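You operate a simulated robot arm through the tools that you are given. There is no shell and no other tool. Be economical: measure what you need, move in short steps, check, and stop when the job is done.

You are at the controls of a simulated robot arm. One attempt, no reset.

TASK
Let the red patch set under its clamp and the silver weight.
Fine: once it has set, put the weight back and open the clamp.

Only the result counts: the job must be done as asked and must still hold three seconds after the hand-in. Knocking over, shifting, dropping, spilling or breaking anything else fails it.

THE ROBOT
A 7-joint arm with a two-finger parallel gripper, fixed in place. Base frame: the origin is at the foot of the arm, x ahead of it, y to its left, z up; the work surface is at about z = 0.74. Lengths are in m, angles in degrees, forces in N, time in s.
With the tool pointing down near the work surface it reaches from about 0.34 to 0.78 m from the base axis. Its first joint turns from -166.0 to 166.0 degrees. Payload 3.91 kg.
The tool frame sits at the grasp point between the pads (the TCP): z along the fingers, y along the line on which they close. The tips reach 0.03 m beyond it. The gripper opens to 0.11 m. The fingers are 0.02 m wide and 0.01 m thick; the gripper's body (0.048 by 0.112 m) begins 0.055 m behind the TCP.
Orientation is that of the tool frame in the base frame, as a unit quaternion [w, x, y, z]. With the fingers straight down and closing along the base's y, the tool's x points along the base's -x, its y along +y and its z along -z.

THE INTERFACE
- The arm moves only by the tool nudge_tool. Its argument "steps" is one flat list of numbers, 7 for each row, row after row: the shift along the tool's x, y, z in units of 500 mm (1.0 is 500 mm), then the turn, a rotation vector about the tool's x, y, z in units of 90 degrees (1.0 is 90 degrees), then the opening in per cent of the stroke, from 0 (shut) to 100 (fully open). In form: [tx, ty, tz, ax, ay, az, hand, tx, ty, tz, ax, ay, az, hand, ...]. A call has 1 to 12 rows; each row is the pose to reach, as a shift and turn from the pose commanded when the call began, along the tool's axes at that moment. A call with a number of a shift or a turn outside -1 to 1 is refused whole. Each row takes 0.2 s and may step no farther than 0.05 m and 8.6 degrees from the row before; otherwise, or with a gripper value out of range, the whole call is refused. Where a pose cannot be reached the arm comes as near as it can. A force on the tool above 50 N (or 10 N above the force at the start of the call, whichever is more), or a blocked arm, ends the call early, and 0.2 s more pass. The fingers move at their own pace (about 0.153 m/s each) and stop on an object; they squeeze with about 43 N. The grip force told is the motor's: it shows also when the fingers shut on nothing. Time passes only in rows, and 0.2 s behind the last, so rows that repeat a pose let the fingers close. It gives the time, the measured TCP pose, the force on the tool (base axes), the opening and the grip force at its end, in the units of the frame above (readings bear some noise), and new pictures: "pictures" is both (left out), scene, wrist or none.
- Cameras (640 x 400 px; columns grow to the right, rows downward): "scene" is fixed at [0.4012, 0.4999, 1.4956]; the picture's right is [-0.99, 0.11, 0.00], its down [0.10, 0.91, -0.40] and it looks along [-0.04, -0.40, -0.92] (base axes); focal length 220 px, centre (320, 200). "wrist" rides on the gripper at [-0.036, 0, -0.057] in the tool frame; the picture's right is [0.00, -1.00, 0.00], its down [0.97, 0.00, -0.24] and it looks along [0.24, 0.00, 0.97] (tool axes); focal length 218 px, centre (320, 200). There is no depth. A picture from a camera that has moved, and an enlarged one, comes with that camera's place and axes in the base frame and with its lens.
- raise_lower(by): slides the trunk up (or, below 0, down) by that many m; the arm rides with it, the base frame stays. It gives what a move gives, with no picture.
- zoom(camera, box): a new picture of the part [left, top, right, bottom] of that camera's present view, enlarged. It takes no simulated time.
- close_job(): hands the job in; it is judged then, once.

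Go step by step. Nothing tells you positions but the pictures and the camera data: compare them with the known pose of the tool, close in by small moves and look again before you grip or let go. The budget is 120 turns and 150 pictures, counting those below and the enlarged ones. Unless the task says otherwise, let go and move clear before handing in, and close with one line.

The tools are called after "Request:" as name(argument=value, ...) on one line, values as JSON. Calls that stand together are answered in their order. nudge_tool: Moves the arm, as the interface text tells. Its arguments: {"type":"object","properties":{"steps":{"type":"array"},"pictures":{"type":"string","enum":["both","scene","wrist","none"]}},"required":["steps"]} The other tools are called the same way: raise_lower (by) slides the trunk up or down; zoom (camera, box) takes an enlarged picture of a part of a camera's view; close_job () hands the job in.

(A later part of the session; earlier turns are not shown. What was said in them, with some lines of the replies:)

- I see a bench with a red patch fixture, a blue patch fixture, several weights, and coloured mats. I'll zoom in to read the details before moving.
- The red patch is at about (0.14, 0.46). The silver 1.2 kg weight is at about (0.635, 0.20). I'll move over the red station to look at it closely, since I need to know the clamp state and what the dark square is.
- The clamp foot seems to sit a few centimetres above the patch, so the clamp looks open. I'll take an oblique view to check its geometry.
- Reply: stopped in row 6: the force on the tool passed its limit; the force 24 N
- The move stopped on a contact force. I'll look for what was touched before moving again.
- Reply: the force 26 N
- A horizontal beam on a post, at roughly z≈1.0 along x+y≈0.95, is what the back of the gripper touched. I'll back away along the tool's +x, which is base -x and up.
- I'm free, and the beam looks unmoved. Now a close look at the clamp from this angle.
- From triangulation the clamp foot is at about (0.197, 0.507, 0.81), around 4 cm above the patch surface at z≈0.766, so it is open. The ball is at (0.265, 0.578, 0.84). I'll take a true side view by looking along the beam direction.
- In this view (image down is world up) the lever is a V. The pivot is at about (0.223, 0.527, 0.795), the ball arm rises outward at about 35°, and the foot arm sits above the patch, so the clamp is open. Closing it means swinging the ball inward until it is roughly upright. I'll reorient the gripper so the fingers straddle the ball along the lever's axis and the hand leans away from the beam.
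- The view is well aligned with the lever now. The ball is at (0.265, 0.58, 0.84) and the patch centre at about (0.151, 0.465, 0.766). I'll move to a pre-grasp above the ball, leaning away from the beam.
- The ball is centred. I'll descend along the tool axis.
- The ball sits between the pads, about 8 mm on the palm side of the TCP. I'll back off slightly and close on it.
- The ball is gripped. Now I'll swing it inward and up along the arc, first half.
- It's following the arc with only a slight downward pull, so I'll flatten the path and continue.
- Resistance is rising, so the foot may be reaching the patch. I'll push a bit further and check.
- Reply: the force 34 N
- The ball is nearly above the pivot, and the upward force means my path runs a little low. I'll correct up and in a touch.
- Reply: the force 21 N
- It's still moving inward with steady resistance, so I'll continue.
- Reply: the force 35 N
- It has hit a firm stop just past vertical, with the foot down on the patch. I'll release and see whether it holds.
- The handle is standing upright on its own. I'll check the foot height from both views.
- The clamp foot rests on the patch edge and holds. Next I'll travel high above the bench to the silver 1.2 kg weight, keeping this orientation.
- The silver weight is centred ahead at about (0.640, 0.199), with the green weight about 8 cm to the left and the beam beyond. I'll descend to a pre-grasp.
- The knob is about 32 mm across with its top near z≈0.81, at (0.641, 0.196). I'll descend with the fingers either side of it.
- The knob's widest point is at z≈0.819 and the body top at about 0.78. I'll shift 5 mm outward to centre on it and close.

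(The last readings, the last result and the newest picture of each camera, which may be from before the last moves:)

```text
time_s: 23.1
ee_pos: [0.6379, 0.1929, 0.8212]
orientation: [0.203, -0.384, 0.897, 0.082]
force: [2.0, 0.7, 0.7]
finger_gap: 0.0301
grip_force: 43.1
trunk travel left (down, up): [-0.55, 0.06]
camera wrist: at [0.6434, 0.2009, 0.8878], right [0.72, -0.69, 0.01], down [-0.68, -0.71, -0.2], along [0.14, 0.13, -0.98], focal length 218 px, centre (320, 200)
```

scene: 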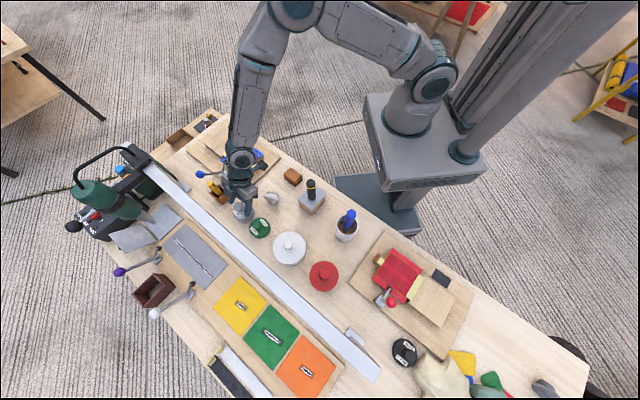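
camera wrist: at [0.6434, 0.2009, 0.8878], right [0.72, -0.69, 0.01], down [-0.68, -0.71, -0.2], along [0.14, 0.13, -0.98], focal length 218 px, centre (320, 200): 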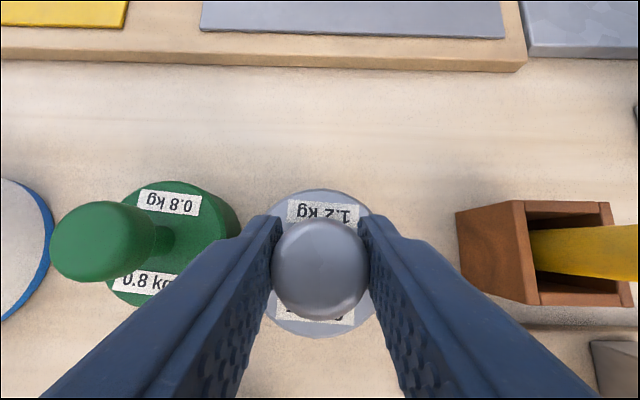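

The knob is gripped at a 30 mm gap. I'll lift, and then draw inward away from the beam.

Request:
nudge_tool(steps=[-0.0084, 0, -0.0181, 0, 0, 0, 0, -0.0168, 0, -0.0362, 0, 0, 0, 0, -0.042, 0, -0.0906, 0, 0, 0, 0, -0.0232, 0, -0.183, 0, 0, 0, 0, -0.0044, 0, -0.2754, 0, 0, 0, 0, 0.0144, 0, -0.3678, 0, 0, 0, 0], pictures="both")

```text
time_s: 24.5
ee_pos: [0.5762, 0.1335, 0.9843]
orientation: [0.202, -0.384, 0.897, 0.081]
force: [-0.3, 0.7, -12.2]
finger_gap: 0.0299
grip_force: 43.0
trunk travel left (down, up): [-0.55, 0.06]
camera wrist: at [0.5817, 0.1399, 1.0516], right [0.72, -0.69, 0.01], down [-0.68, -0.71, -0.19], along [0.14, 0.13, -0.98], focal length 218 px, centre (320, 200)
```

scene: 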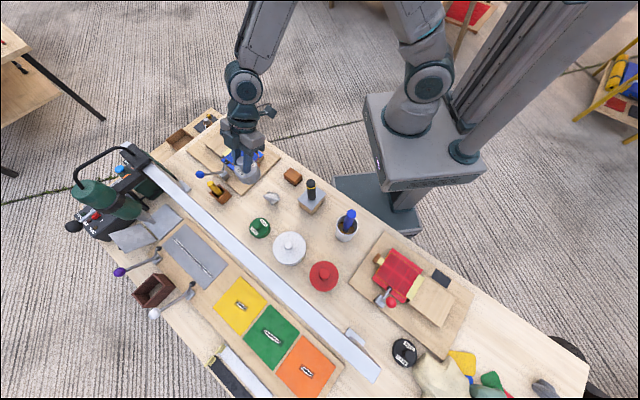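
wrist: 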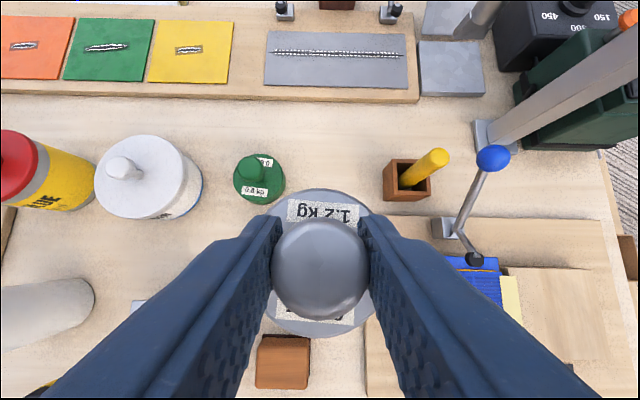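

The weight is held; the 12 N reading matches 1.2 kg. I'll carry it high across to above the red patch.

Request:
nudge_tool(steps=[0, 0.0887, -0.0238, 0, 0, 0, 0, 0, 0.1773, -0.0477, 0, 0, 0, 0, 0, 0.266, -0.0715, 0, 0, 0, 0, 0, 0.3547, -0.0953, 0, 0, 0, 0, 0, 0.4433, -0.119, 0, 0, 0, 0, 0, 0.532, -0.143, 0, 0, 0, 0], pictures="none")

Request:
nudge_tool(steps=[0.0117, 0.0887, 0, 0, 0, 0, 0, 0.0233, 0.1773, 0, 0, 0, 0, 0, 0.035, 0.266, 0.002, 0, 0, 0, 0, 0.0467, 0.3547, 0.005, 0, 0, 0, 0, 0.0583, 0.4433, 0.01, 0, 0, 0, 0, 0.07, 0.532, 0.01, 0, 0, 0, 0], pictures="both")

```text
time_s: 25.9
ee_pos: [0.3625, 0.2956, 1.046]
orientation: [0.202, -0.385, 0.897, 0.081]
force: [0.1, 0.2, -11.8]
finger_gap: 0.0302
grip_force: 42.7
trunk travel left (down, up): [-0.55, 0.06]
```

```text
time_s: 27.3
ee_pos: [0.1484, 0.4602, 1.0233]
orientation: [0.203, -0.384, 0.897, 0.081]
force: [-0.3, 0.0, -12.1]
finger_gap: 0.0297
grip_force: 43.6
trunk travel left (down, up): [-0.55, 0.06]
camera wrist: at [0.1548, 0.4668, 1.0912], right [0.72, -0.69, 0.01], down [-0.68, -0.71, -0.19], along [0.14, 0.13, -0.98], focal length 218 px, centre (320, 200)
```

scene: 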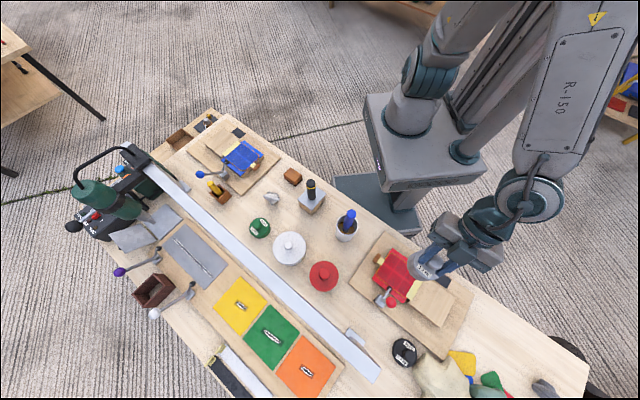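
wrist: 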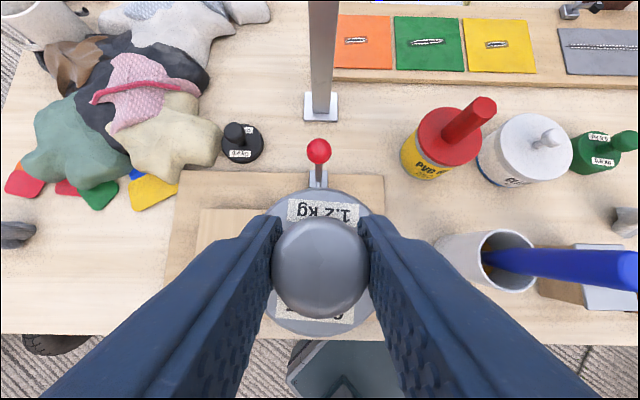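

I'm above the patch. I'll lower to about 1 cm above the surface and check.

Request:
nudge_tool(steps=[0.0336, 0, 0.0725, 0, 0, 0, 0, 0.0672, 0, 0.145, 0, 0, 0, 0, 0.1008, 0, 0.2175, 0, 0, 0, 0, 0.134, 0, 0.286, 0, 0, 0, 0], pictures="both")

Request:
zoom(camera="scene", box=[350, 220, 470, 330])

```text
time_s: 28.3
ee_pos: [0.1545, 0.4575, 0.8651]
orientation: [0.201, -0.383, 0.898, 0.081]
force: [1.1, 0.8, -12.5]
finger_gap: 0.0301
grip_force: 43.2
trunk travel left (down, up): [-0.55, 0.06]
camera wrist: at [0.1617, 0.4652, 0.9324], right [0.72, -0.69, 0.01], down [-0.68, -0.71, -0.19], along [0.14, 0.13, -0.98], focal length 218 px, centre (320, 200)
```

scene: 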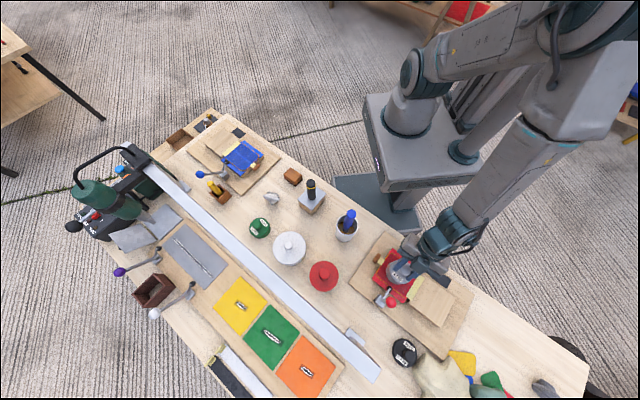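
wrist: 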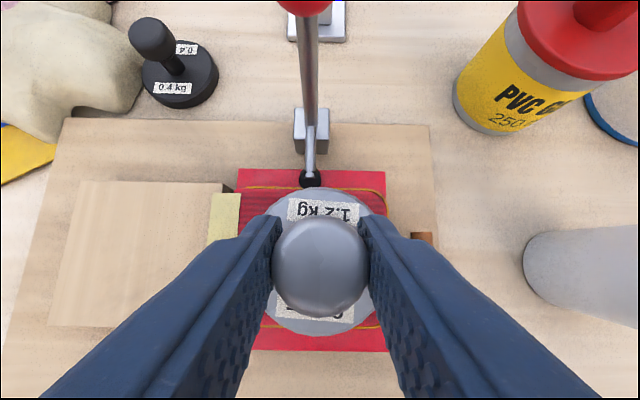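

```text
3.64 times, centred on (410, 275) of scene
camera zoom: at [0.4012, 0.4999, 1.4956], right [-0.99, 0.11, 0.0], down [0.1, 0.91, -0.4], along [-0.04, -0.4, -0.92], focal length 799 px, centre (-7, -73)
```

zoom: 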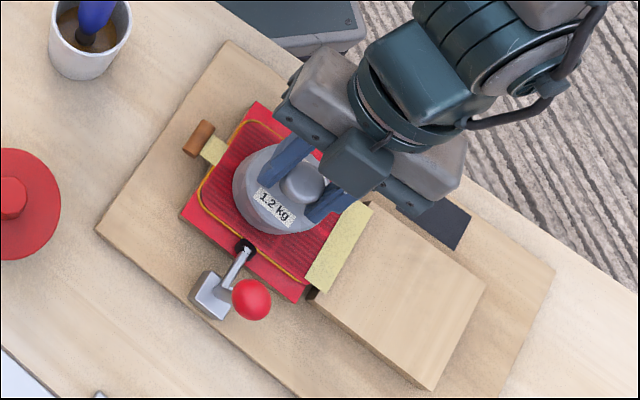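

It's well centred over the patch. I'll lower until the force shows contact.

Request:
nudge_tool(steps=[0.006, 0.006, 0.014, 0, 0, 0, 0, 0.0118, 0.006, 0.0254, 0, 0, 0, 0], pictures="none")

```text
time_s: 28.9
ee_pos: [0.151, 0.4607, 0.8566]
orientation: [0.206, -0.383, 0.896, 0.085]
force: [0.4, -1.9, 36.8]
finger_gap: 0.0307
grip_force: 42.9
trunk travel left (down, up): [-0.55, 0.06]
```

It touched down at TCP z≈0.857. I'll relax the downward push, then release.

Request:
nudge_tool(steps=[-0.004, 0, -0.009, 0, 0, 0, 0, -0.004, 0, -0.009, 0, 0, 0, 0], pictures="none")

```text
time_s: 29.5
ee_pos: [0.1503, 0.4594, 0.8567]
orientation: [0.202, -0.384, 0.897, 0.08]
force: [2.6, 7.4, 12.3]
finger_gap: 0.03
grip_force: 43.0
trunk travel left (down, up): [-0.55, 0.06]
```

Request:
nudge_tool(steps=[-0.001, 0, -0.002, 0, 0, 0, 60, -0.001, 0, -0.002, 0, 0, 0, 60], pictures="wrist")

```text
time_s: 30.1
ee_pos: [0.1487, 0.459, 0.8585]
orientation: [0.201, -0.384, 0.897, 0.081]
force: [0.2, -0.2, 0.0]
finger_gap: 0.0659
grip_force: 0.1
trunk travel left (down, up): [-0.55, 0.06]
camera wrist: at [0.1559, 0.4661, 0.9251], right [0.72, -0.69, 0.01], down [-0.68, -0.71, -0.19], along [0.14, 0.13, -0.98], focal length 218 px, centre (320, 200)
```

wrist: 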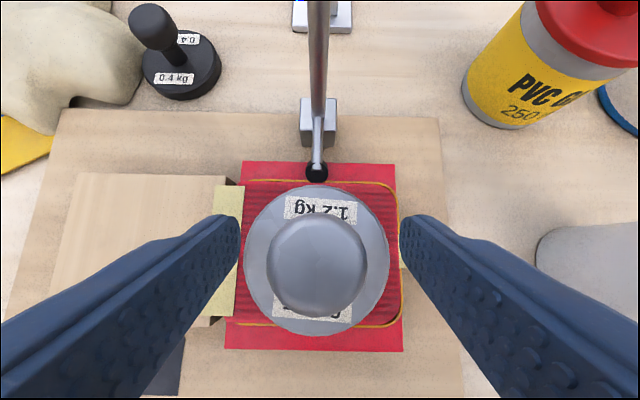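

The weight sits centred on the patch. I'll back off to a spot where I can watch both the station and the dark tile.

Request:
nudge_tool(steps=[0, 0, -0.06, 0, 0, 0, 60, 0, 0, -0.14, 0, 0, 0, 60, 0, 0, -0.22, 0, 0, 0, 60, 0, 0, -0.28, 0, 0, 0, 60], pictures="both")

Request:
zoom(camera="wrist", box=[170, 100, 440, 380])

```text
time_s: 31.1
ee_pos: [0.1088, 0.4156, 0.9853]
orientation: [0.201, -0.385, 0.897, 0.081]
force: [0.2, 0.8, 0.1]
finger_gap: 0.0661
grip_force: 0.0
trunk travel left (down, up): [-0.55, 0.06]
camera wrist: at [0.1145, 0.4238, 1.0526], right [0.72, -0.69, 0.01], down [-0.68, -0.71, -0.2], along [0.14, 0.13, -0.98], focal length 218 px, centre (320, 200)
```

scene: 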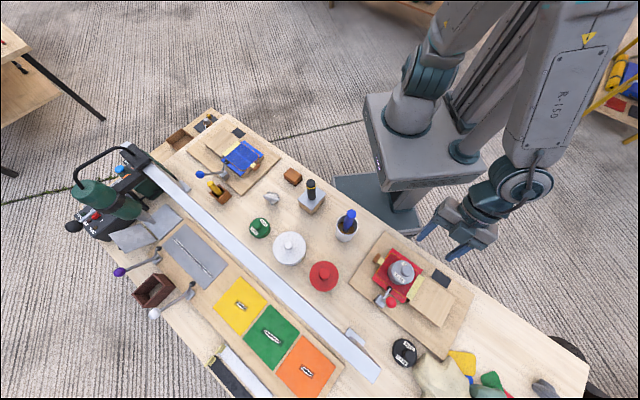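
wrist: 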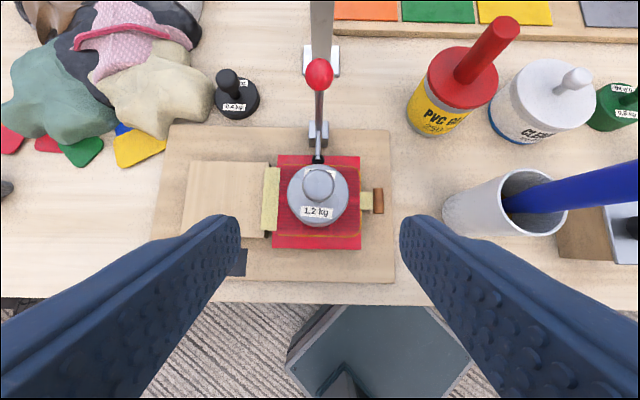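

```text
1.43 times, centred on (305, 240) of wrist
camera zoom: at [0.1145, 0.4238, 1.0526], right [0.72, -0.69, 0.01], down [-0.68, -0.71, -0.2], along [0.14, 0.13, -0.98], focal length 312 px, centre (341, 143)
```

zoom: 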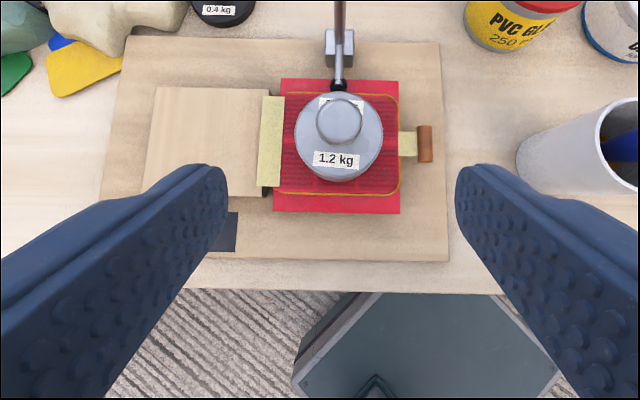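

Now I'll wait and watch the tile and the pale strips in the scene view.

Request:
zoom(camera="scene", box=[350, 230, 480, 340])

Request:
nudge_tool(steps=[0, 0, -0.02, 0, 0, 0, 60, 0, 0, -0.02, 0, 0, 0, 60, 0, 0, -0.02, 0, 0, 0, 60, 0, 0, -0.02, 0, 0, 0, 60, 0, 0, -0.02, 0, 0, 0, 60, 0, 0, -0.02, 0, 0, 0, 60, 0, 0, -0.02, 0, 0, 0, 60, 0, 0, -0.02, 0, 0, 0, 60, 0, 0, -0.02, 0, 0, 0, 60, 0, 0, -0.02, 0, 0, 0, 60, 0, 0, -0.02, 0, 0, 0, 60, 0, 0, -0.02, 0, 0, 0, 60], pictures="none")

Request:
zoom(camera="scene", box=[350, 230, 480, 340])

```text
3.64 times, centred on (415, 285) of scene
camera zoom: at [0.4012, 0.4999, 1.4956], right [-0.99, 0.11, 0.0], down [0.1, 0.91, -0.4], along [-0.04, -0.4, -0.92], focal length 799 px, centre (-26, -109)
```

zoom: 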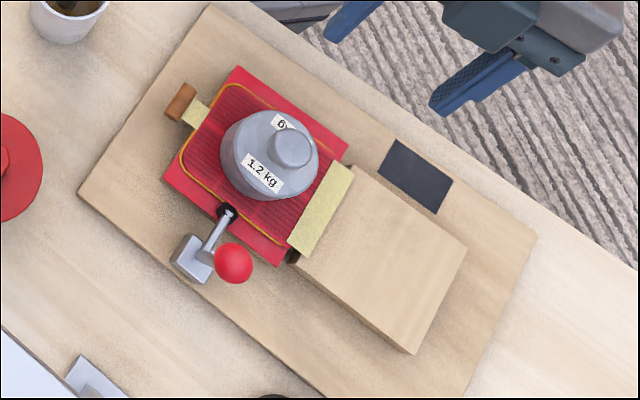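

```text
time_s: 33.7
ee_pos: [0.1056, 0.4143, 0.9936]
orientation: [0.202, -0.384, 0.897, 0.082]
force: [0.3, -0.7, -0.5]
finger_gap: 0.0661
grip_force: 0.1
trunk travel left (down, up): [-0.55, 0.06]
```

```text
3.64 times, centred on (415, 285) of scene
camera zoom: at [0.4012, 0.4999, 1.4956], right [-0.99, 0.11, 0.0], down [0.1, 0.91, -0.4], along [-0.04, -0.4, -0.92], focal length 799 px, centre (-26, -109)
```

zoom: 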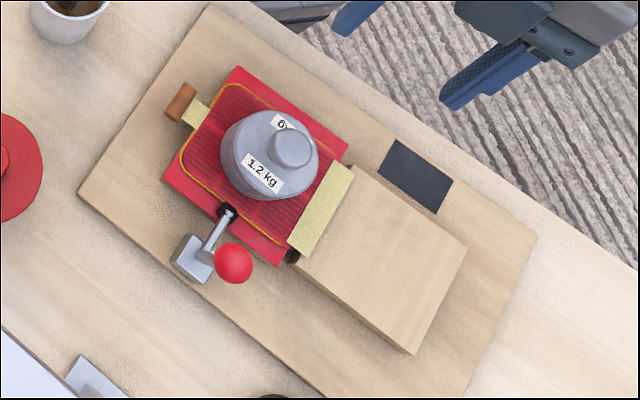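

No change yet, so I'll keep waiting.

Request:
nudge_tool(steps=[0, 0, 0, 0, 0, 0, 60, 0, 0, 0, 0, 0, 0, 60, 0, 0, 0, 0, 0, 0, 60, 0, 0, 0, 0, 0, 0, 60, 0, 0, 0, 0, 0, 0, 60, 0, 0, 0, 0, 0, 0, 60, 0, 0, 0, 0, 0, 0, 60, 0, 0, 0, 0, 0, 0, 60, 0, 0, 0, 0, 0, 0, 60, 0, 0, 0, 0, 0, 0, 60, 0, 0, 0, 0, 0, 0, 60, 0, 0, 0, 0, 0, 0, 60], pictures="none")

Request:
nudge_tool(steps=[0, 0, 0, 0, 0, 0, 60, 0, 0, 0, 0, 0, 0, 60, 0, 0, 0, 0, 0, 0, 60, 0, 0, 0, 0, 0, 0, 60, 0, 0, 0, 0, 0, 0, 60, 0, 0, 0, 0, 0, 0, 60, 0, 0, 0, 0, 0, 0, 60, 0, 0, 0, 0, 0, 0, 60, 0, 0, 0, 0, 0, 0, 60, 0, 0, 0, 0, 0, 0, 60, 0, 0, 0, 0, 0, 0, 60, 0, 0, 0, 0, 0, 0, 60], pictures="none")

Request:
zoom(camera="scene", box=[350, 230, 480, 340])

Request:
nudge_tool(steps=[0, 0, 0, 0, 0, 0, 60, 0, 0, 0, 0, 0, 0, 60, 0, 0, 0, 0, 0, 0, 60, 0, 0, 0, 0, 0, 0, 60, 0, 0, 0, 0, 0, 0, 60, 0, 0, 0, 0, 0, 0, 60, 0, 0, 0, 0, 0, 0, 60, 0, 0, 0, 0, 0, 0, 60, 0, 0, 0, 0, 0, 0, 60, 0, 0, 0, 0, 0, 0, 60, 0, 0, 0, 0, 0, 0, 60, 0, 0, 0, 0, 0, 0, 60], pictures="none")

Request:
nudge_tool(steps=[0, 0, 0, 0, 0, 0, 60, 0, 0, 0, 0, 0, 0, 60, 0, 0, 0, 0, 0, 0, 60, 0, 0, 0, 0, 0, 0, 60, 0, 0, 0, 0, 0, 0, 60, 0, 0, 0, 0, 0, 0, 60, 0, 0, 0, 0, 0, 0, 60, 0, 0, 0, 0, 0, 0, 60, 0, 0, 0, 0, 0, 0, 60, 0, 0, 0, 0, 0, 0, 60, 0, 0, 0, 0, 0, 0, 60, 0, 0, 0, 0, 0, 0, 60], pictures="none")

Request:
zoom(camera="scene", box=[350, 230, 480, 340])

```text
time_s: 36.3
ee_pos: [0.1055, 0.4147, 0.9935]
orientation: [0.203, -0.384, 0.897, 0.081]
force: [0.5, -1.2, 0.4]
finger_gap: 0.0659
grip_force: 0.1
trunk travel left (down, up): [-0.55, 0.06]
```

```text
time_s: 38.9
ee_pos: [0.1054, 0.414, 0.9933]
orientation: [0.202, -0.384, 0.897, 0.081]
force: [0.4, -0.6, -0.5]
finger_gap: 0.0661
grip_force: 0.0
trunk travel left (down, up): [-0.55, 0.06]
```

```text
3.64 times, centred on (415, 285) of scene
camera zoom: at [0.4012, 0.4999, 1.4956], right [-0.99, 0.11, 0.0], down [0.1, 0.91, -0.4], along [-0.04, -0.4, -0.92], focal length 799 px, centre (-26, -109)
```

zoom: 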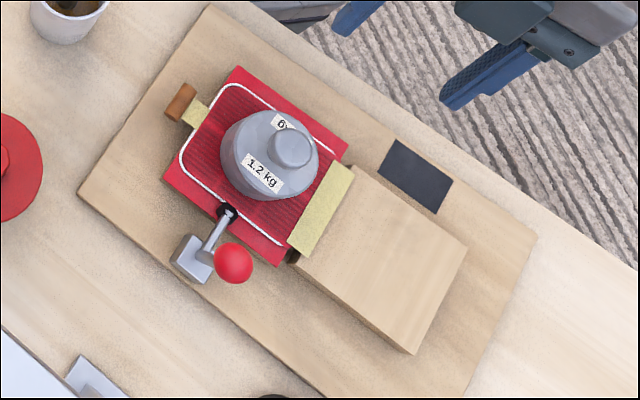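

```text
time_s: 41.5
ee_pos: [0.1051, 0.4158, 0.9939]
orientation: [0.203, -0.385, 0.897, 0.082]
force: [0.5, -0.6, 0.4]
finger_gap: 0.066
grip_force: 0.0
trunk travel left (down, up): [-0.55, 0.06]
```

```text
time_s: 44.1
ee_pos: [0.1055, 0.4143, 0.9923]
orientation: [0.202, -0.384, 0.897, 0.081]
force: [0.3, -0.7, 0.1]
finger_gap: 0.066
grip_force: 0.1
trunk travel left (down, up): [-0.55, 0.06]
```

```text
3.64 times, centred on (415, 285) of scene
camera zoom: at [0.4012, 0.4999, 1.4956], right [-0.99, 0.11, 0.0], down [0.1, 0.91, -0.4], along [-0.04, -0.4, -0.92], focal length 799 px, centre (-26, -109)
```

zoom: 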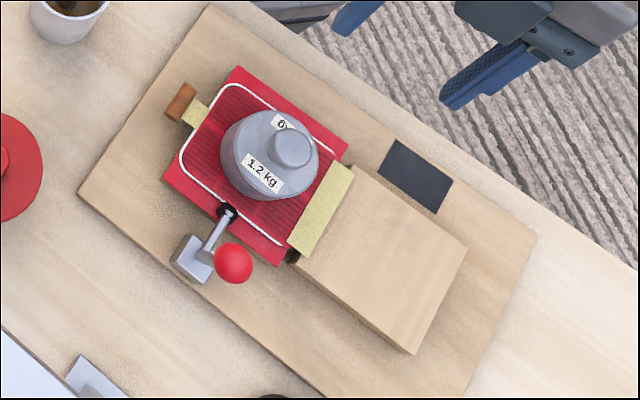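

The glue bead around the patch has turned from amber to steady white, so it has set. I'll go back down the same path to take the weight off.

Request:
nudge_tool(steps=[0, 0, 0.08, 0, 0, 0, 60, 0, 0, 0.16, 0, 0, 0, 60, 0, 0, 0.24, 0, 0, 0, 60, 0, 0, 0.302, 0, 0, 0, 60], pictures="wrist")

```text
time_s: 45.1
ee_pos: [0.1504, 0.4594, 0.8566]
orientation: [0.201, -0.384, 0.897, 0.082]
force: [0.5, 0.7, 0.0]
finger_gap: 0.066
grip_force: 0.1
trunk travel left (down, up): [-0.55, 0.06]
camera wrist: at [0.1573, 0.4667, 0.9244], right [0.72, -0.69, 0.01], down [-0.68, -0.71, -0.2], along [0.14, 0.13, -0.98], focal length 218 px, centre (320, 200)
```

wrist: 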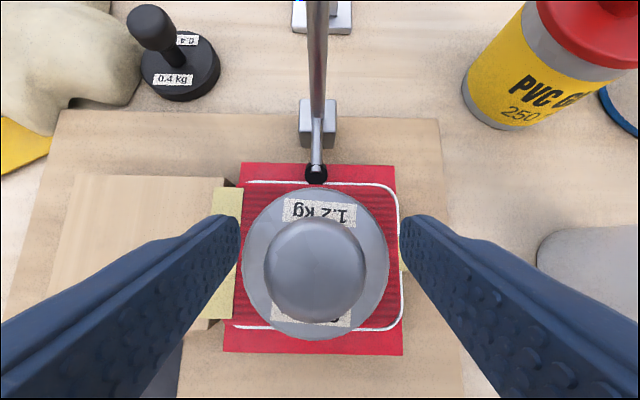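

Request:
nudge_tool(steps=[0, 0.002, 0, 0, 0, 0, 0, 0, 0.002, 0, 0, 0, 0, 0, 0, 0.002, 0, 0, 0, 0, 0, -0.0126, 0.002, -0.0272, 0, 0, 0, 0, -0.0336, 0.002, -0.0725, 0, 0, 0, 0, -0.0672, 0.002, -0.145, 0, 0, 0, 0, -0.1008, 0.002, -0.2174, 0, 0, 0, 0, -0.1344, 0.002, -0.29, 0, 0, 0, 0, -0.1596, 0.002, -0.344, 0, 0, 0, 0], pictures="both")

```text
time_s: 47.1
ee_pos: [0.1477, 0.4596, 1.0476]
orientation: [0.202, -0.384, 0.897, 0.08]
force: [-0.5, -0.5, -12.3]
finger_gap: 0.03
grip_force: 43.1
trunk travel left (down, up): [-0.55, 0.06]
camera wrist: at [0.1536, 0.4673, 1.1149], right [0.72, -0.69, 0.01], down [-0.68, -0.71, -0.19], along [0.14, 0.13, -0.98], focal length 218 px, centre (320, 200)
```

scene: 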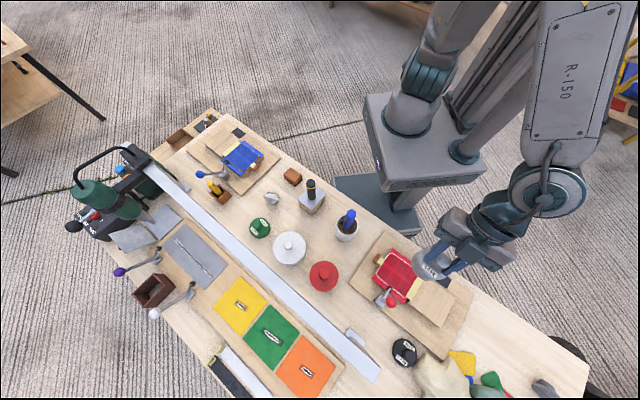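
wrist: 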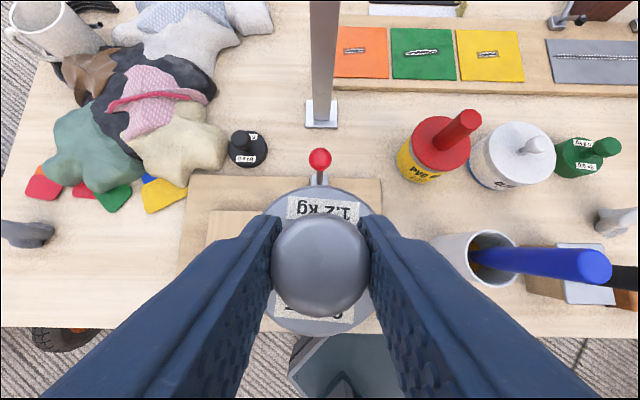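

The weight is off and held. I'll carry it back the same way.

Request:
nudge_tool(steps=[-0.0092, -0.0888, 0.0043, 0, 0, 0, 0, -0.0183, -0.1777, 0.0087, 0, 0, 0, 0, -0.0275, -0.2665, 0.013, 0, 0, 0, 0, -0.0367, -0.3553, 0.0173, 0, 0, 0, 0, -0.0458, -0.4442, 0.0217, 0, 0, 0, 0, -0.055, -0.533, 0.026, 0, 0, 0, 0], pictures="none")

Request:
nudge_tool(steps=[-0.0092, -0.0888, 0.0043, 0, 0, 0, 0, -0.0183, -0.1777, 0.0087, 0, 0, 0, 0, -0.0275, -0.2665, 0.013, 0, 0, 0, 0, -0.0367, -0.3553, 0.0173, 0, 0, 0, 0, -0.0458, -0.4442, 0.0217, 0, 0, 0, 0, -0.055, -0.533, 0.026, 0, 0, 0, 0], pictures="both")

```text
time_s: 48.5
ee_pos: [0.3642, 0.298, 1.0496]
orientation: [0.202, -0.384, 0.897, 0.082]
force: [0.4, -0.3, -12.5]
finger_gap: 0.0302
grip_force: 43.2
trunk travel left (down, up): [-0.55, 0.06]
```

```text
time_s: 49.9
ee_pos: [0.5765, 0.134, 1.0501]
orientation: [0.201, -0.384, 0.898, 0.081]
force: [0.2, -0.6, -12.1]
finger_gap: 0.03
grip_force: 43.2
trunk travel left (down, up): [-0.55, 0.06]
camera wrist: at [0.5821, 0.1424, 1.1171], right [0.72, -0.69, 0.01], down [-0.68, -0.71, -0.19], along [0.14, 0.14, -0.98], focal length 218 px, centre (320, 200)
```

scene: 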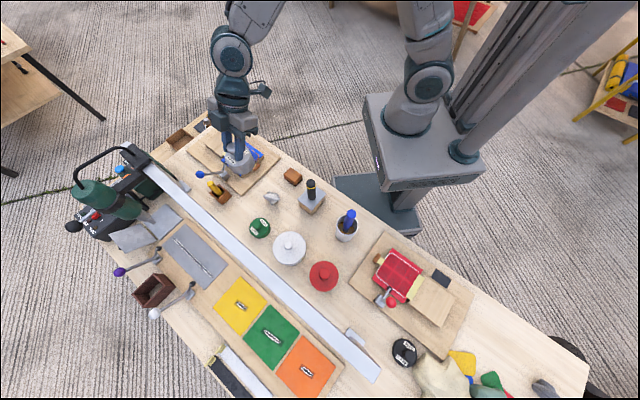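
wrist: 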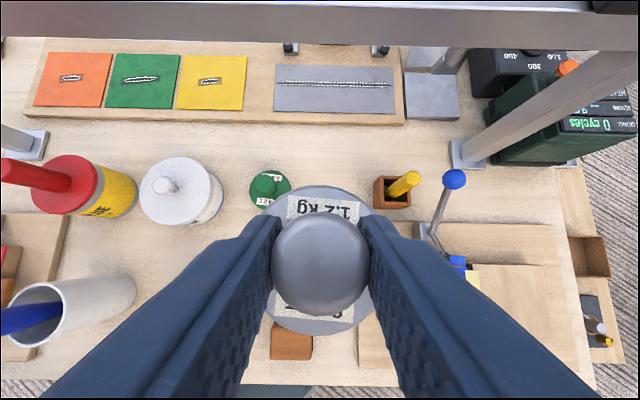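

I'll reverse the lift path: down first, then outward to just above the original spot.

Request:
nudge_tool(steps=[0.0277, 0, 0.0598, 0, 0, 0, 0, 0.0554, 0, 0.1196, 0, 0, 0, 0, 0.0366, -0.002, 0.212, 0, 0, 0, 0, 0.0178, -0.005, 0.3044, 0, 0, 0, 0, -0.0028, -0.007, 0.3976, 0, 0, 0, 0], pictures="both")

Request:
zoom(camera="scene", box=[190, 150, 290, 250])

```text
time_s: 51.1
ee_pos: [0.6399, 0.1963, 0.8682]
orientation: [0.203, -0.384, 0.897, 0.081]
force: [1.0, 0.9, -11.3]
finger_gap: 0.0305
grip_force: 43.2
trunk travel left (down, up): [-0.55, 0.06]
camera wrist: at [0.6455, 0.2029, 0.937], right [0.72, -0.69, 0.01], down [-0.68, -0.71, -0.19], along [0.14, 0.13, -0.98], focal length 218 px, centre (320, 200)
```

scene: 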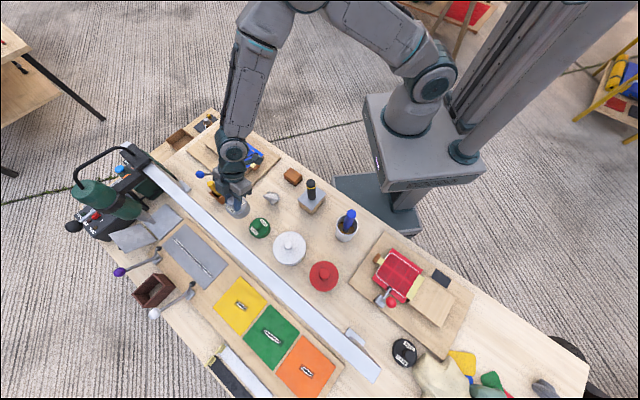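
wrist: 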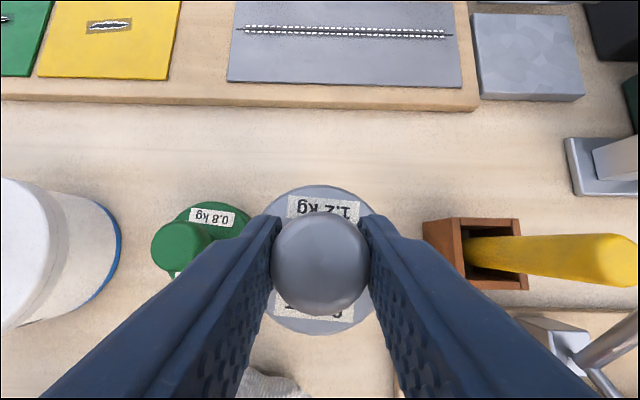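

```text
4.00 times, centred on (240, 200) of scene
camera zoom: at [0.4012, 0.4999, 1.4956], right [-0.99, 0.11, 0.0], down [0.1, 0.91, -0.4], along [-0.04, -0.4, -0.92], focal length 879 px, centre (640, 200)
```

zoom: 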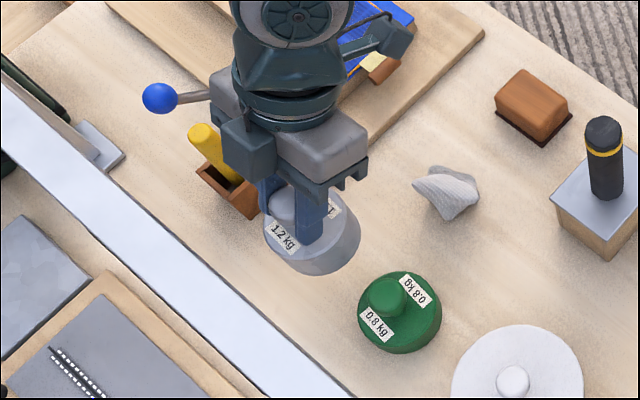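

I'm 47 mm above the spot. I'll lower with a 4 mm inward correction, stopping just above the table.

Request:
nudge_tool(steps=[0.02, 0, 0.035, 0, 0, 0, 0, 0.0434, 0, 0.0746, 0, 0, 0, 0, 0.0434, 0, 0.0746, 0, 0, 0, 0], pictures="none")

```text
time_s: 51.9
ee_pos: [0.6362, 0.191, 0.8292]
orientation: [0.202, -0.384, 0.897, 0.081]
force: [-1.0, -0.4, -11.0]
finger_gap: 0.0299
grip_force: 43.0
trunk travel left (down, up): [-0.55, 0.06]
```

Request:
nudge_tool(steps=[0, 0, 0.007, 0, 0, 0, 0, 0.001, 0, 0.0148, 0, 0, 0, 0, 0.001, 0, 0.0148, 0, 0, 0, 0], pictures="none")

```text
time_s: 52.7
ee_pos: [0.6383, 0.1937, 0.8218]
orientation: [0.201, -0.384, 0.897, 0.082]
force: [-0.3, 0.3, -12.4]
finger_gap: 0.0303
grip_force: 43.1
trunk travel left (down, up): [-0.55, 0.06]
```

Request:
nudge_tool(steps=[0.0017, 0, 0.0036, 0, 0, 0, 0, 0.0017, 0, 0.0036, 0, 0, 0, 0], pictures="none")

```text
time_s: 53.3
ee_pos: [0.6386, 0.1936, 0.8189]
orientation: [0.202, -0.384, 0.897, 0.081]
force: [0.3, 0.1, -11.1]
finger_gap: 0.0299
grip_force: 42.8
trunk travel left (down, up): [-0.55, 0.06]
```

Request:
nudge_tool(steps=[0.0017, 0, 0.0036, 0, 0, 0, 0, 0.0017, 0, 0.0036, 0, 0, 0, 0], pictures="none")

```text
time_s: 53.9
ee_pos: [0.6378, 0.1944, 0.819]
orientation: [0.202, -0.384, 0.897, 0.081]
force: [-3.8, -0.3, -0.8]
finger_gap: 0.03
grip_force: 43.0
trunk travel left (down, up): [-0.55, 0.06]
```

The weight is now supported by the table. I'll release, check, and back off.

Request:
nudge_tool(steps=[0, 0, 0, 0, 0, 0, 60, 0, 0, 0, 0, 0, 0, 60, 0, 0, -0.05, 0, 0, 0, 60, 0, 0, -0.13, 0, 0, 0, 60, 0, 0, -0.22, 0, 0, 0, 60, 0, 0, -0.31, 0, 0, 0, 60, 0, 0, -0.4, 0, 0, 0, 60], pictures="both")

Request:
zoom(camera="scene", box=[190, 150, 290, 250])

```text
time_s: 55.5
ee_pos: [0.5764, 0.1327, 1.0001]
orientation: [0.202, -0.385, 0.897, 0.081]
force: [0.7, 0.1, 0.5]
finger_gap: 0.066
grip_force: 0.0
trunk travel left (down, up): [-0.55, 0.06]
camera wrist: at [0.5827, 0.1403, 1.0675], right [0.72, -0.69, 0.01], down [-0.68, -0.71, -0.2], along [0.14, 0.13, -0.98], focal length 218 px, centre (320, 200)
```

scene: 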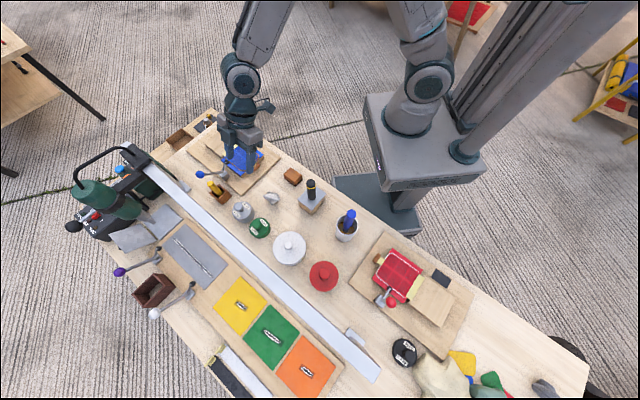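
wrist: 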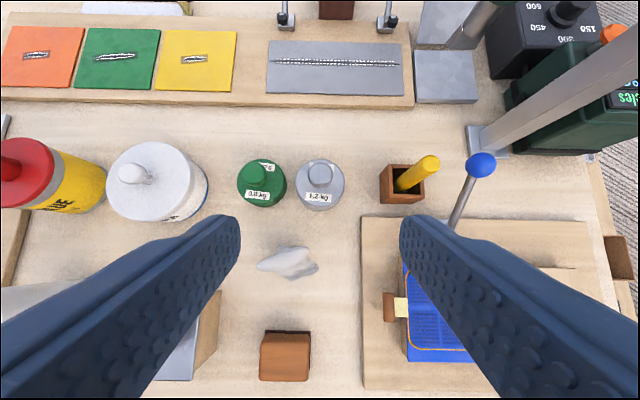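

```text
4.00 times, centred on (240, 200) of scene
camera zoom: at [0.4012, 0.4999, 1.4956], right [-0.99, 0.11, 0.0], down [0.1, 0.91, -0.4], along [-0.04, -0.4, -0.92], focal length 879 px, centre (640, 200)
```

zoom: 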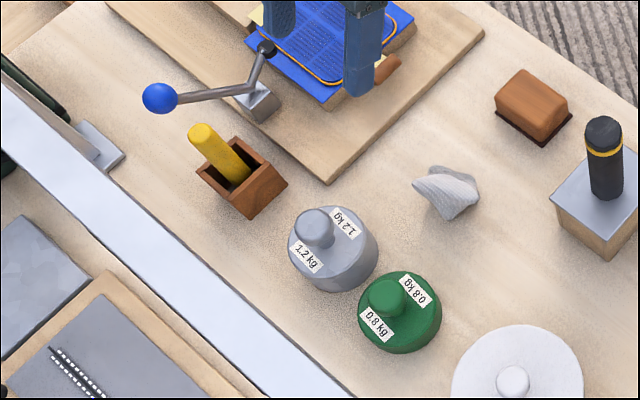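

The weight is back in its place. Now I'll return to the red clamp to open it.

Request:
nudge_tool(steps=[-0.0008, 0.0887, -0.0145, 0, 0, 0, 60, -0.0017, 0.1773, -0.029, 0, 0, 0, 60, -0.0025, 0.266, -0.0435, 0, 0, 0, 60, -0.0033, 0.3547, -0.058, 0, 0, 0, 60, -0.0042, 0.4433, -0.0725, 0, 0, 0, 60, -0.005, 0.532, -0.087, 0, 0, 0, 60], pictures="none")

Request:
nudge_tool(steps=[0.0103, 0.0887, 0.0098, 0, 0, 0, 60, 0.0207, 0.1773, 0.0197, 0, 0, 0, 60, 0.031, 0.266, 0.0295, 0, 0, 0, 60, 0.0413, 0.3547, 0.0393, 0, 0, 0, 60, 0.0517, 0.4433, 0.0492, 0, 0, 0, 60, 0.062, 0.532, 0.059, 0, 0, 0, 60], pictures="both")

```text
time_s: 56.9
ee_pos: [0.3731, 0.3058, 1.0368]
orientation: [0.203, -0.383, 0.897, 0.081]
force: [-0.4, 0.2, 0.0]
finger_gap: 0.0661
grip_force: 0.0
trunk travel left (down, up): [-0.55, 0.06]
```

```text
time_s: 58.3
ee_pos: [0.1705, 0.4788, 0.9949]
orientation: [0.204, -0.384, 0.897, 0.08]
force: [0.3, 0.0, -0.6]
finger_gap: 0.0661
grip_force: 0.1
trunk travel left (down, up): [-0.55, 0.06]
camera wrist: at [0.1759, 0.4868, 1.0626], right [0.72, -0.69, 0.01], down [-0.68, -0.71, -0.2], along [0.14, 0.13, -0.98], focal length 218 px, centre (320, 200)
```

scene: 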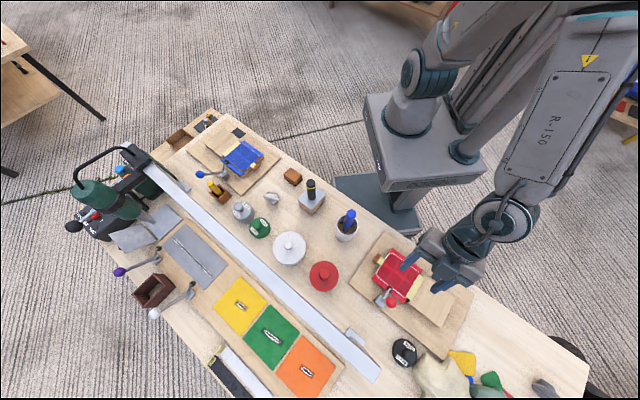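
wrist: 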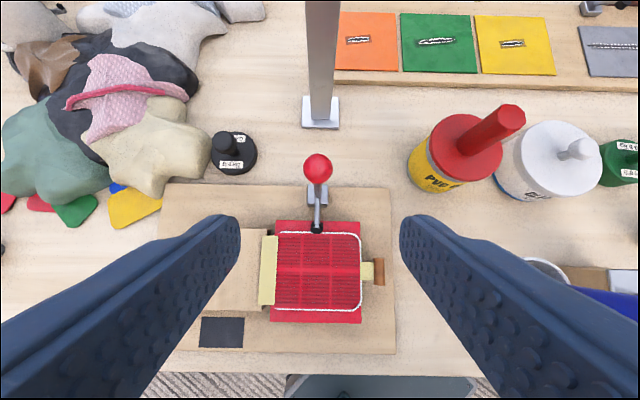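

The ball stands near-vertical at about (0.221, 0.533, 0.879). I'll descend around it.

Request:
nudge_tool(steps=[-0.02, 0, 0.06, 0, 0, 0, 60, -0.0366, 0.001, 0.13, 0, 0, 0, 60, -0.0366, 0.002, 0.21, 0, 0, 0, 60, -0.0366, 0.002, 0.274, 0, 0, 0, 60], pictures="wrist")

```text
time_s: 59.3
ee_pos: [0.2239, 0.5325, 0.8798]
orientation: [0.202, -0.384, 0.897, 0.081]
force: [-0.3, 0.0, 0.4]
finger_gap: 0.0661
grip_force: 0.1
trunk travel left (down, up): [-0.55, 0.06]
camera wrist: at [0.2292, 0.5398, 0.9462], right [0.72, -0.69, 0.01], down [-0.68, -0.71, -0.2], along [0.14, 0.13, -0.98], focal length 218 px, centre (320, 200)
```

wrist: 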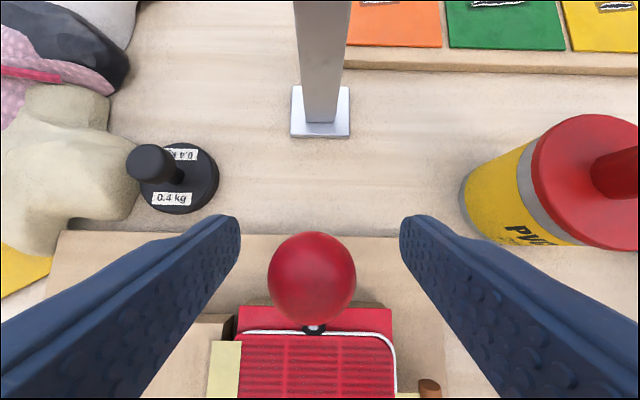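

The ball is centred. I'll grip it and swing outward along the reverse arc, first half.

Request:
nudge_tool(steps=[0.003, 0.004, 0, 0, 0, 0, 0, 0.003, 0.004, 0, 0, 0, 0, 0, -0.008, 0.004, 0.005, 0, 0, 0, 0, -0.019, 0.004, 0.0114, 0, 0, 0, 0, -0.0365, 0.004, 0.0257, 0, 0, 0, 0, -0.0522, 0.004, 0.0422, 0, 0, 0, 0], pictures="wrist")

```text
time_s: 60.7
ee_pos: [0.2438, 0.5564, 0.8723]
orientation: [0.203, -0.384, 0.897, 0.081]
force: [-7.8, -7.1, 8.2]
finger_gap: 0.0258
grip_force: 44.9
trunk travel left (down, up): [-0.55, 0.06]
camera wrist: at [0.2496, 0.5635, 0.9392], right [0.72, -0.69, 0.01], down [-0.68, -0.71, -0.2], along [0.14, 0.14, -0.98], focal length 218 px, centre (320, 200)
```

wrist: 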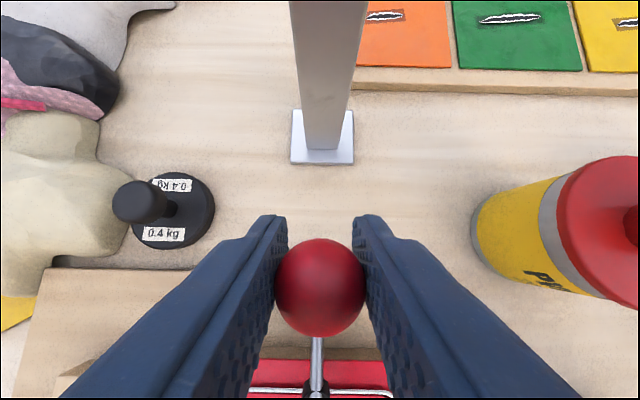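

The clamp is opening. I'll continue the second half.

Request:
nudge_tool(steps=[-0.0112, 0, 0.0228, 0, 0, 0, 0, -0.0215, 0, 0.043, 0, 0, 0, 0, -0.0309, 0, 0.065, 0, 0, 0, 0], pictures="wrist")

```text
time_s: 61.5
ee_pos: [0.2645, 0.5773, 0.8496]
orientation: [0.204, -0.383, 0.897, 0.083]
force: [2.9, 5.5, 18.4]
finger_gap: 0.0259
grip_force: 45.0
trunk travel left (down, up): [-0.55, 0.06]
camera wrist: at [0.2709, 0.5846, 0.9175], right [0.72, -0.69, 0.01], down [-0.68, -0.71, -0.2], along [0.14, 0.14, -0.98], focal length 218 px, centre (320, 200)
```

wrist: 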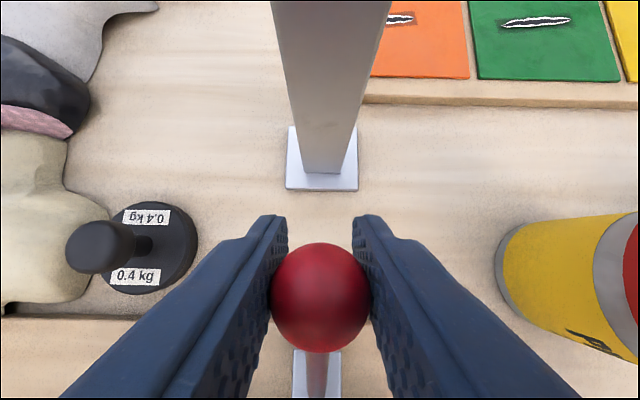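

It's nearly at its original place; I'll push it down the last bit to the stop.

Request:
nudge_tool(steps=[0.002, 0, 0.01, 0, 0, 0, 0, 0.003, 0, 0.02, 0, 0, 0, 0], pictures="wrist")

```text
time_s: 62.1
ee_pos: [0.2664, 0.5796, 0.8433]
orientation: [0.205, -0.383, 0.897, 0.085]
force: [6.6, 4.5, 42.2]
finger_gap: 0.026
grip_force: 44.8
trunk travel left (down, up): [-0.55, 0.06]
camera wrist: at [0.2728, 0.5863, 0.9116], right [0.72, -0.69, 0.01], down [-0.68, -0.71, -0.2], along [0.15, 0.14, -0.98], focal length 218 px, centre (320, 200)
```

wrist: 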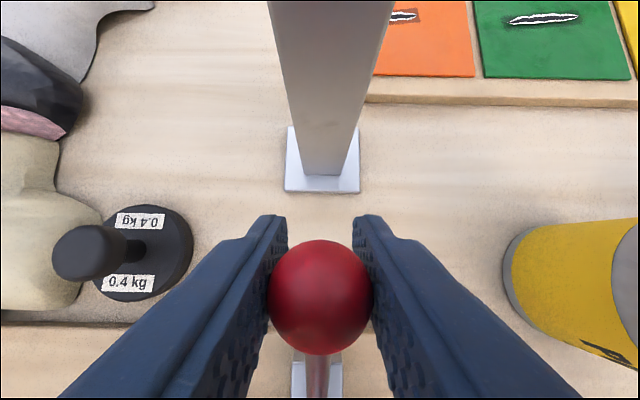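

It's at its stop, matching the original position. I'll relieve the force, release and withdraw along the fingers.

Request:
nudge_tool(steps=[-0.002, 0, -0.012, 0, 0, 0, 0, -0.002, 0, -0.012, 0, 0, 0, 60, -0.002, 0, -0.012, 0, 0, 0, 60, -0.002, 0, -0.06, 0, 0, 0, 60, -0.002, 0, -0.14, 0, 0, 0, 60, -0.002, 0, -0.23, 0, 0, 0, 60, -0.002, 0, -0.32, 0, 0, 0, 60, -0.002, 0, -0.4, 0, 0, 0, 60], pictures="both")

Request:
zoom(camera="scene", box=[350, 240, 450, 340])

```text
time_s: 63.9
ee_pos: [0.2036, 0.5182, 1.0218]
orientation: [0.203, -0.385, 0.897, 0.082]
force: [-0.2, 0.2, -0.1]
finger_gap: 0.0663
grip_force: 0.1
trunk travel left (down, up): [-0.55, 0.06]
camera wrist: at [0.2109, 0.5255, 1.0888], right [0.72, -0.69, 0.01], down [-0.68, -0.71, -0.2], along [0.14, 0.13, -0.98], focal length 218 px, centre (320, 200)
```

scene: 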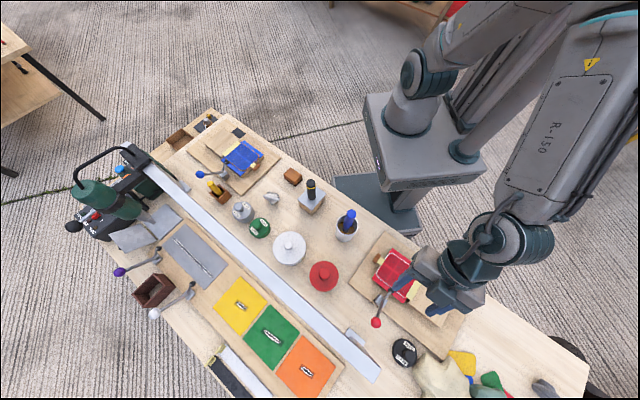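
wrist: 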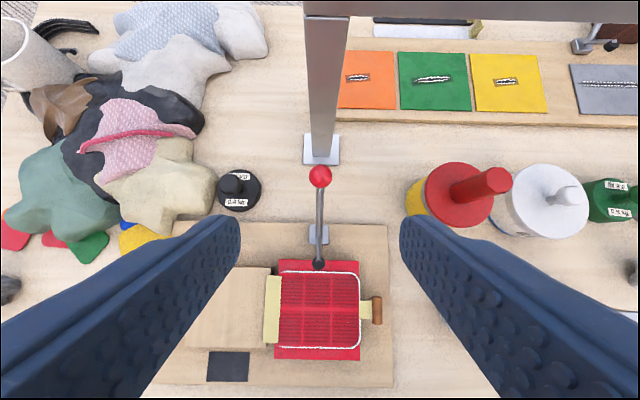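

```text
4.00 times, centred on (400, 290) of scene
camera zoom: at [0.4012, 0.4999, 1.4956], right [-0.99, 0.11, 0.0], down [0.1, 0.91, -0.4], along [-0.04, -0.4, -0.92], focal length 879 px, centre (0, -160)
```

zoom: 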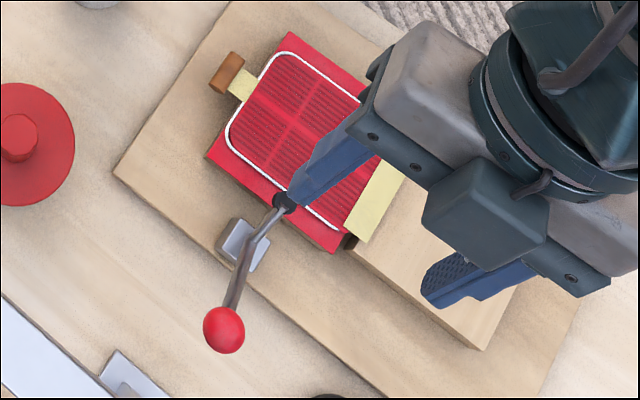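

The clamp is back in its original open position, the bead is white (set), the weight is back in its place, and the arm is clear. Handing in.

Request:
close_job()

```text
The job is handed in.
```

The red patch has set under its clamp and the silver weight: its glue bead turned from amber to a steady white. The weight is back in its place and the clamp is open. Early on the gripper touched the overhead beam, but the beam looked unmoved in the pictures afterwards.
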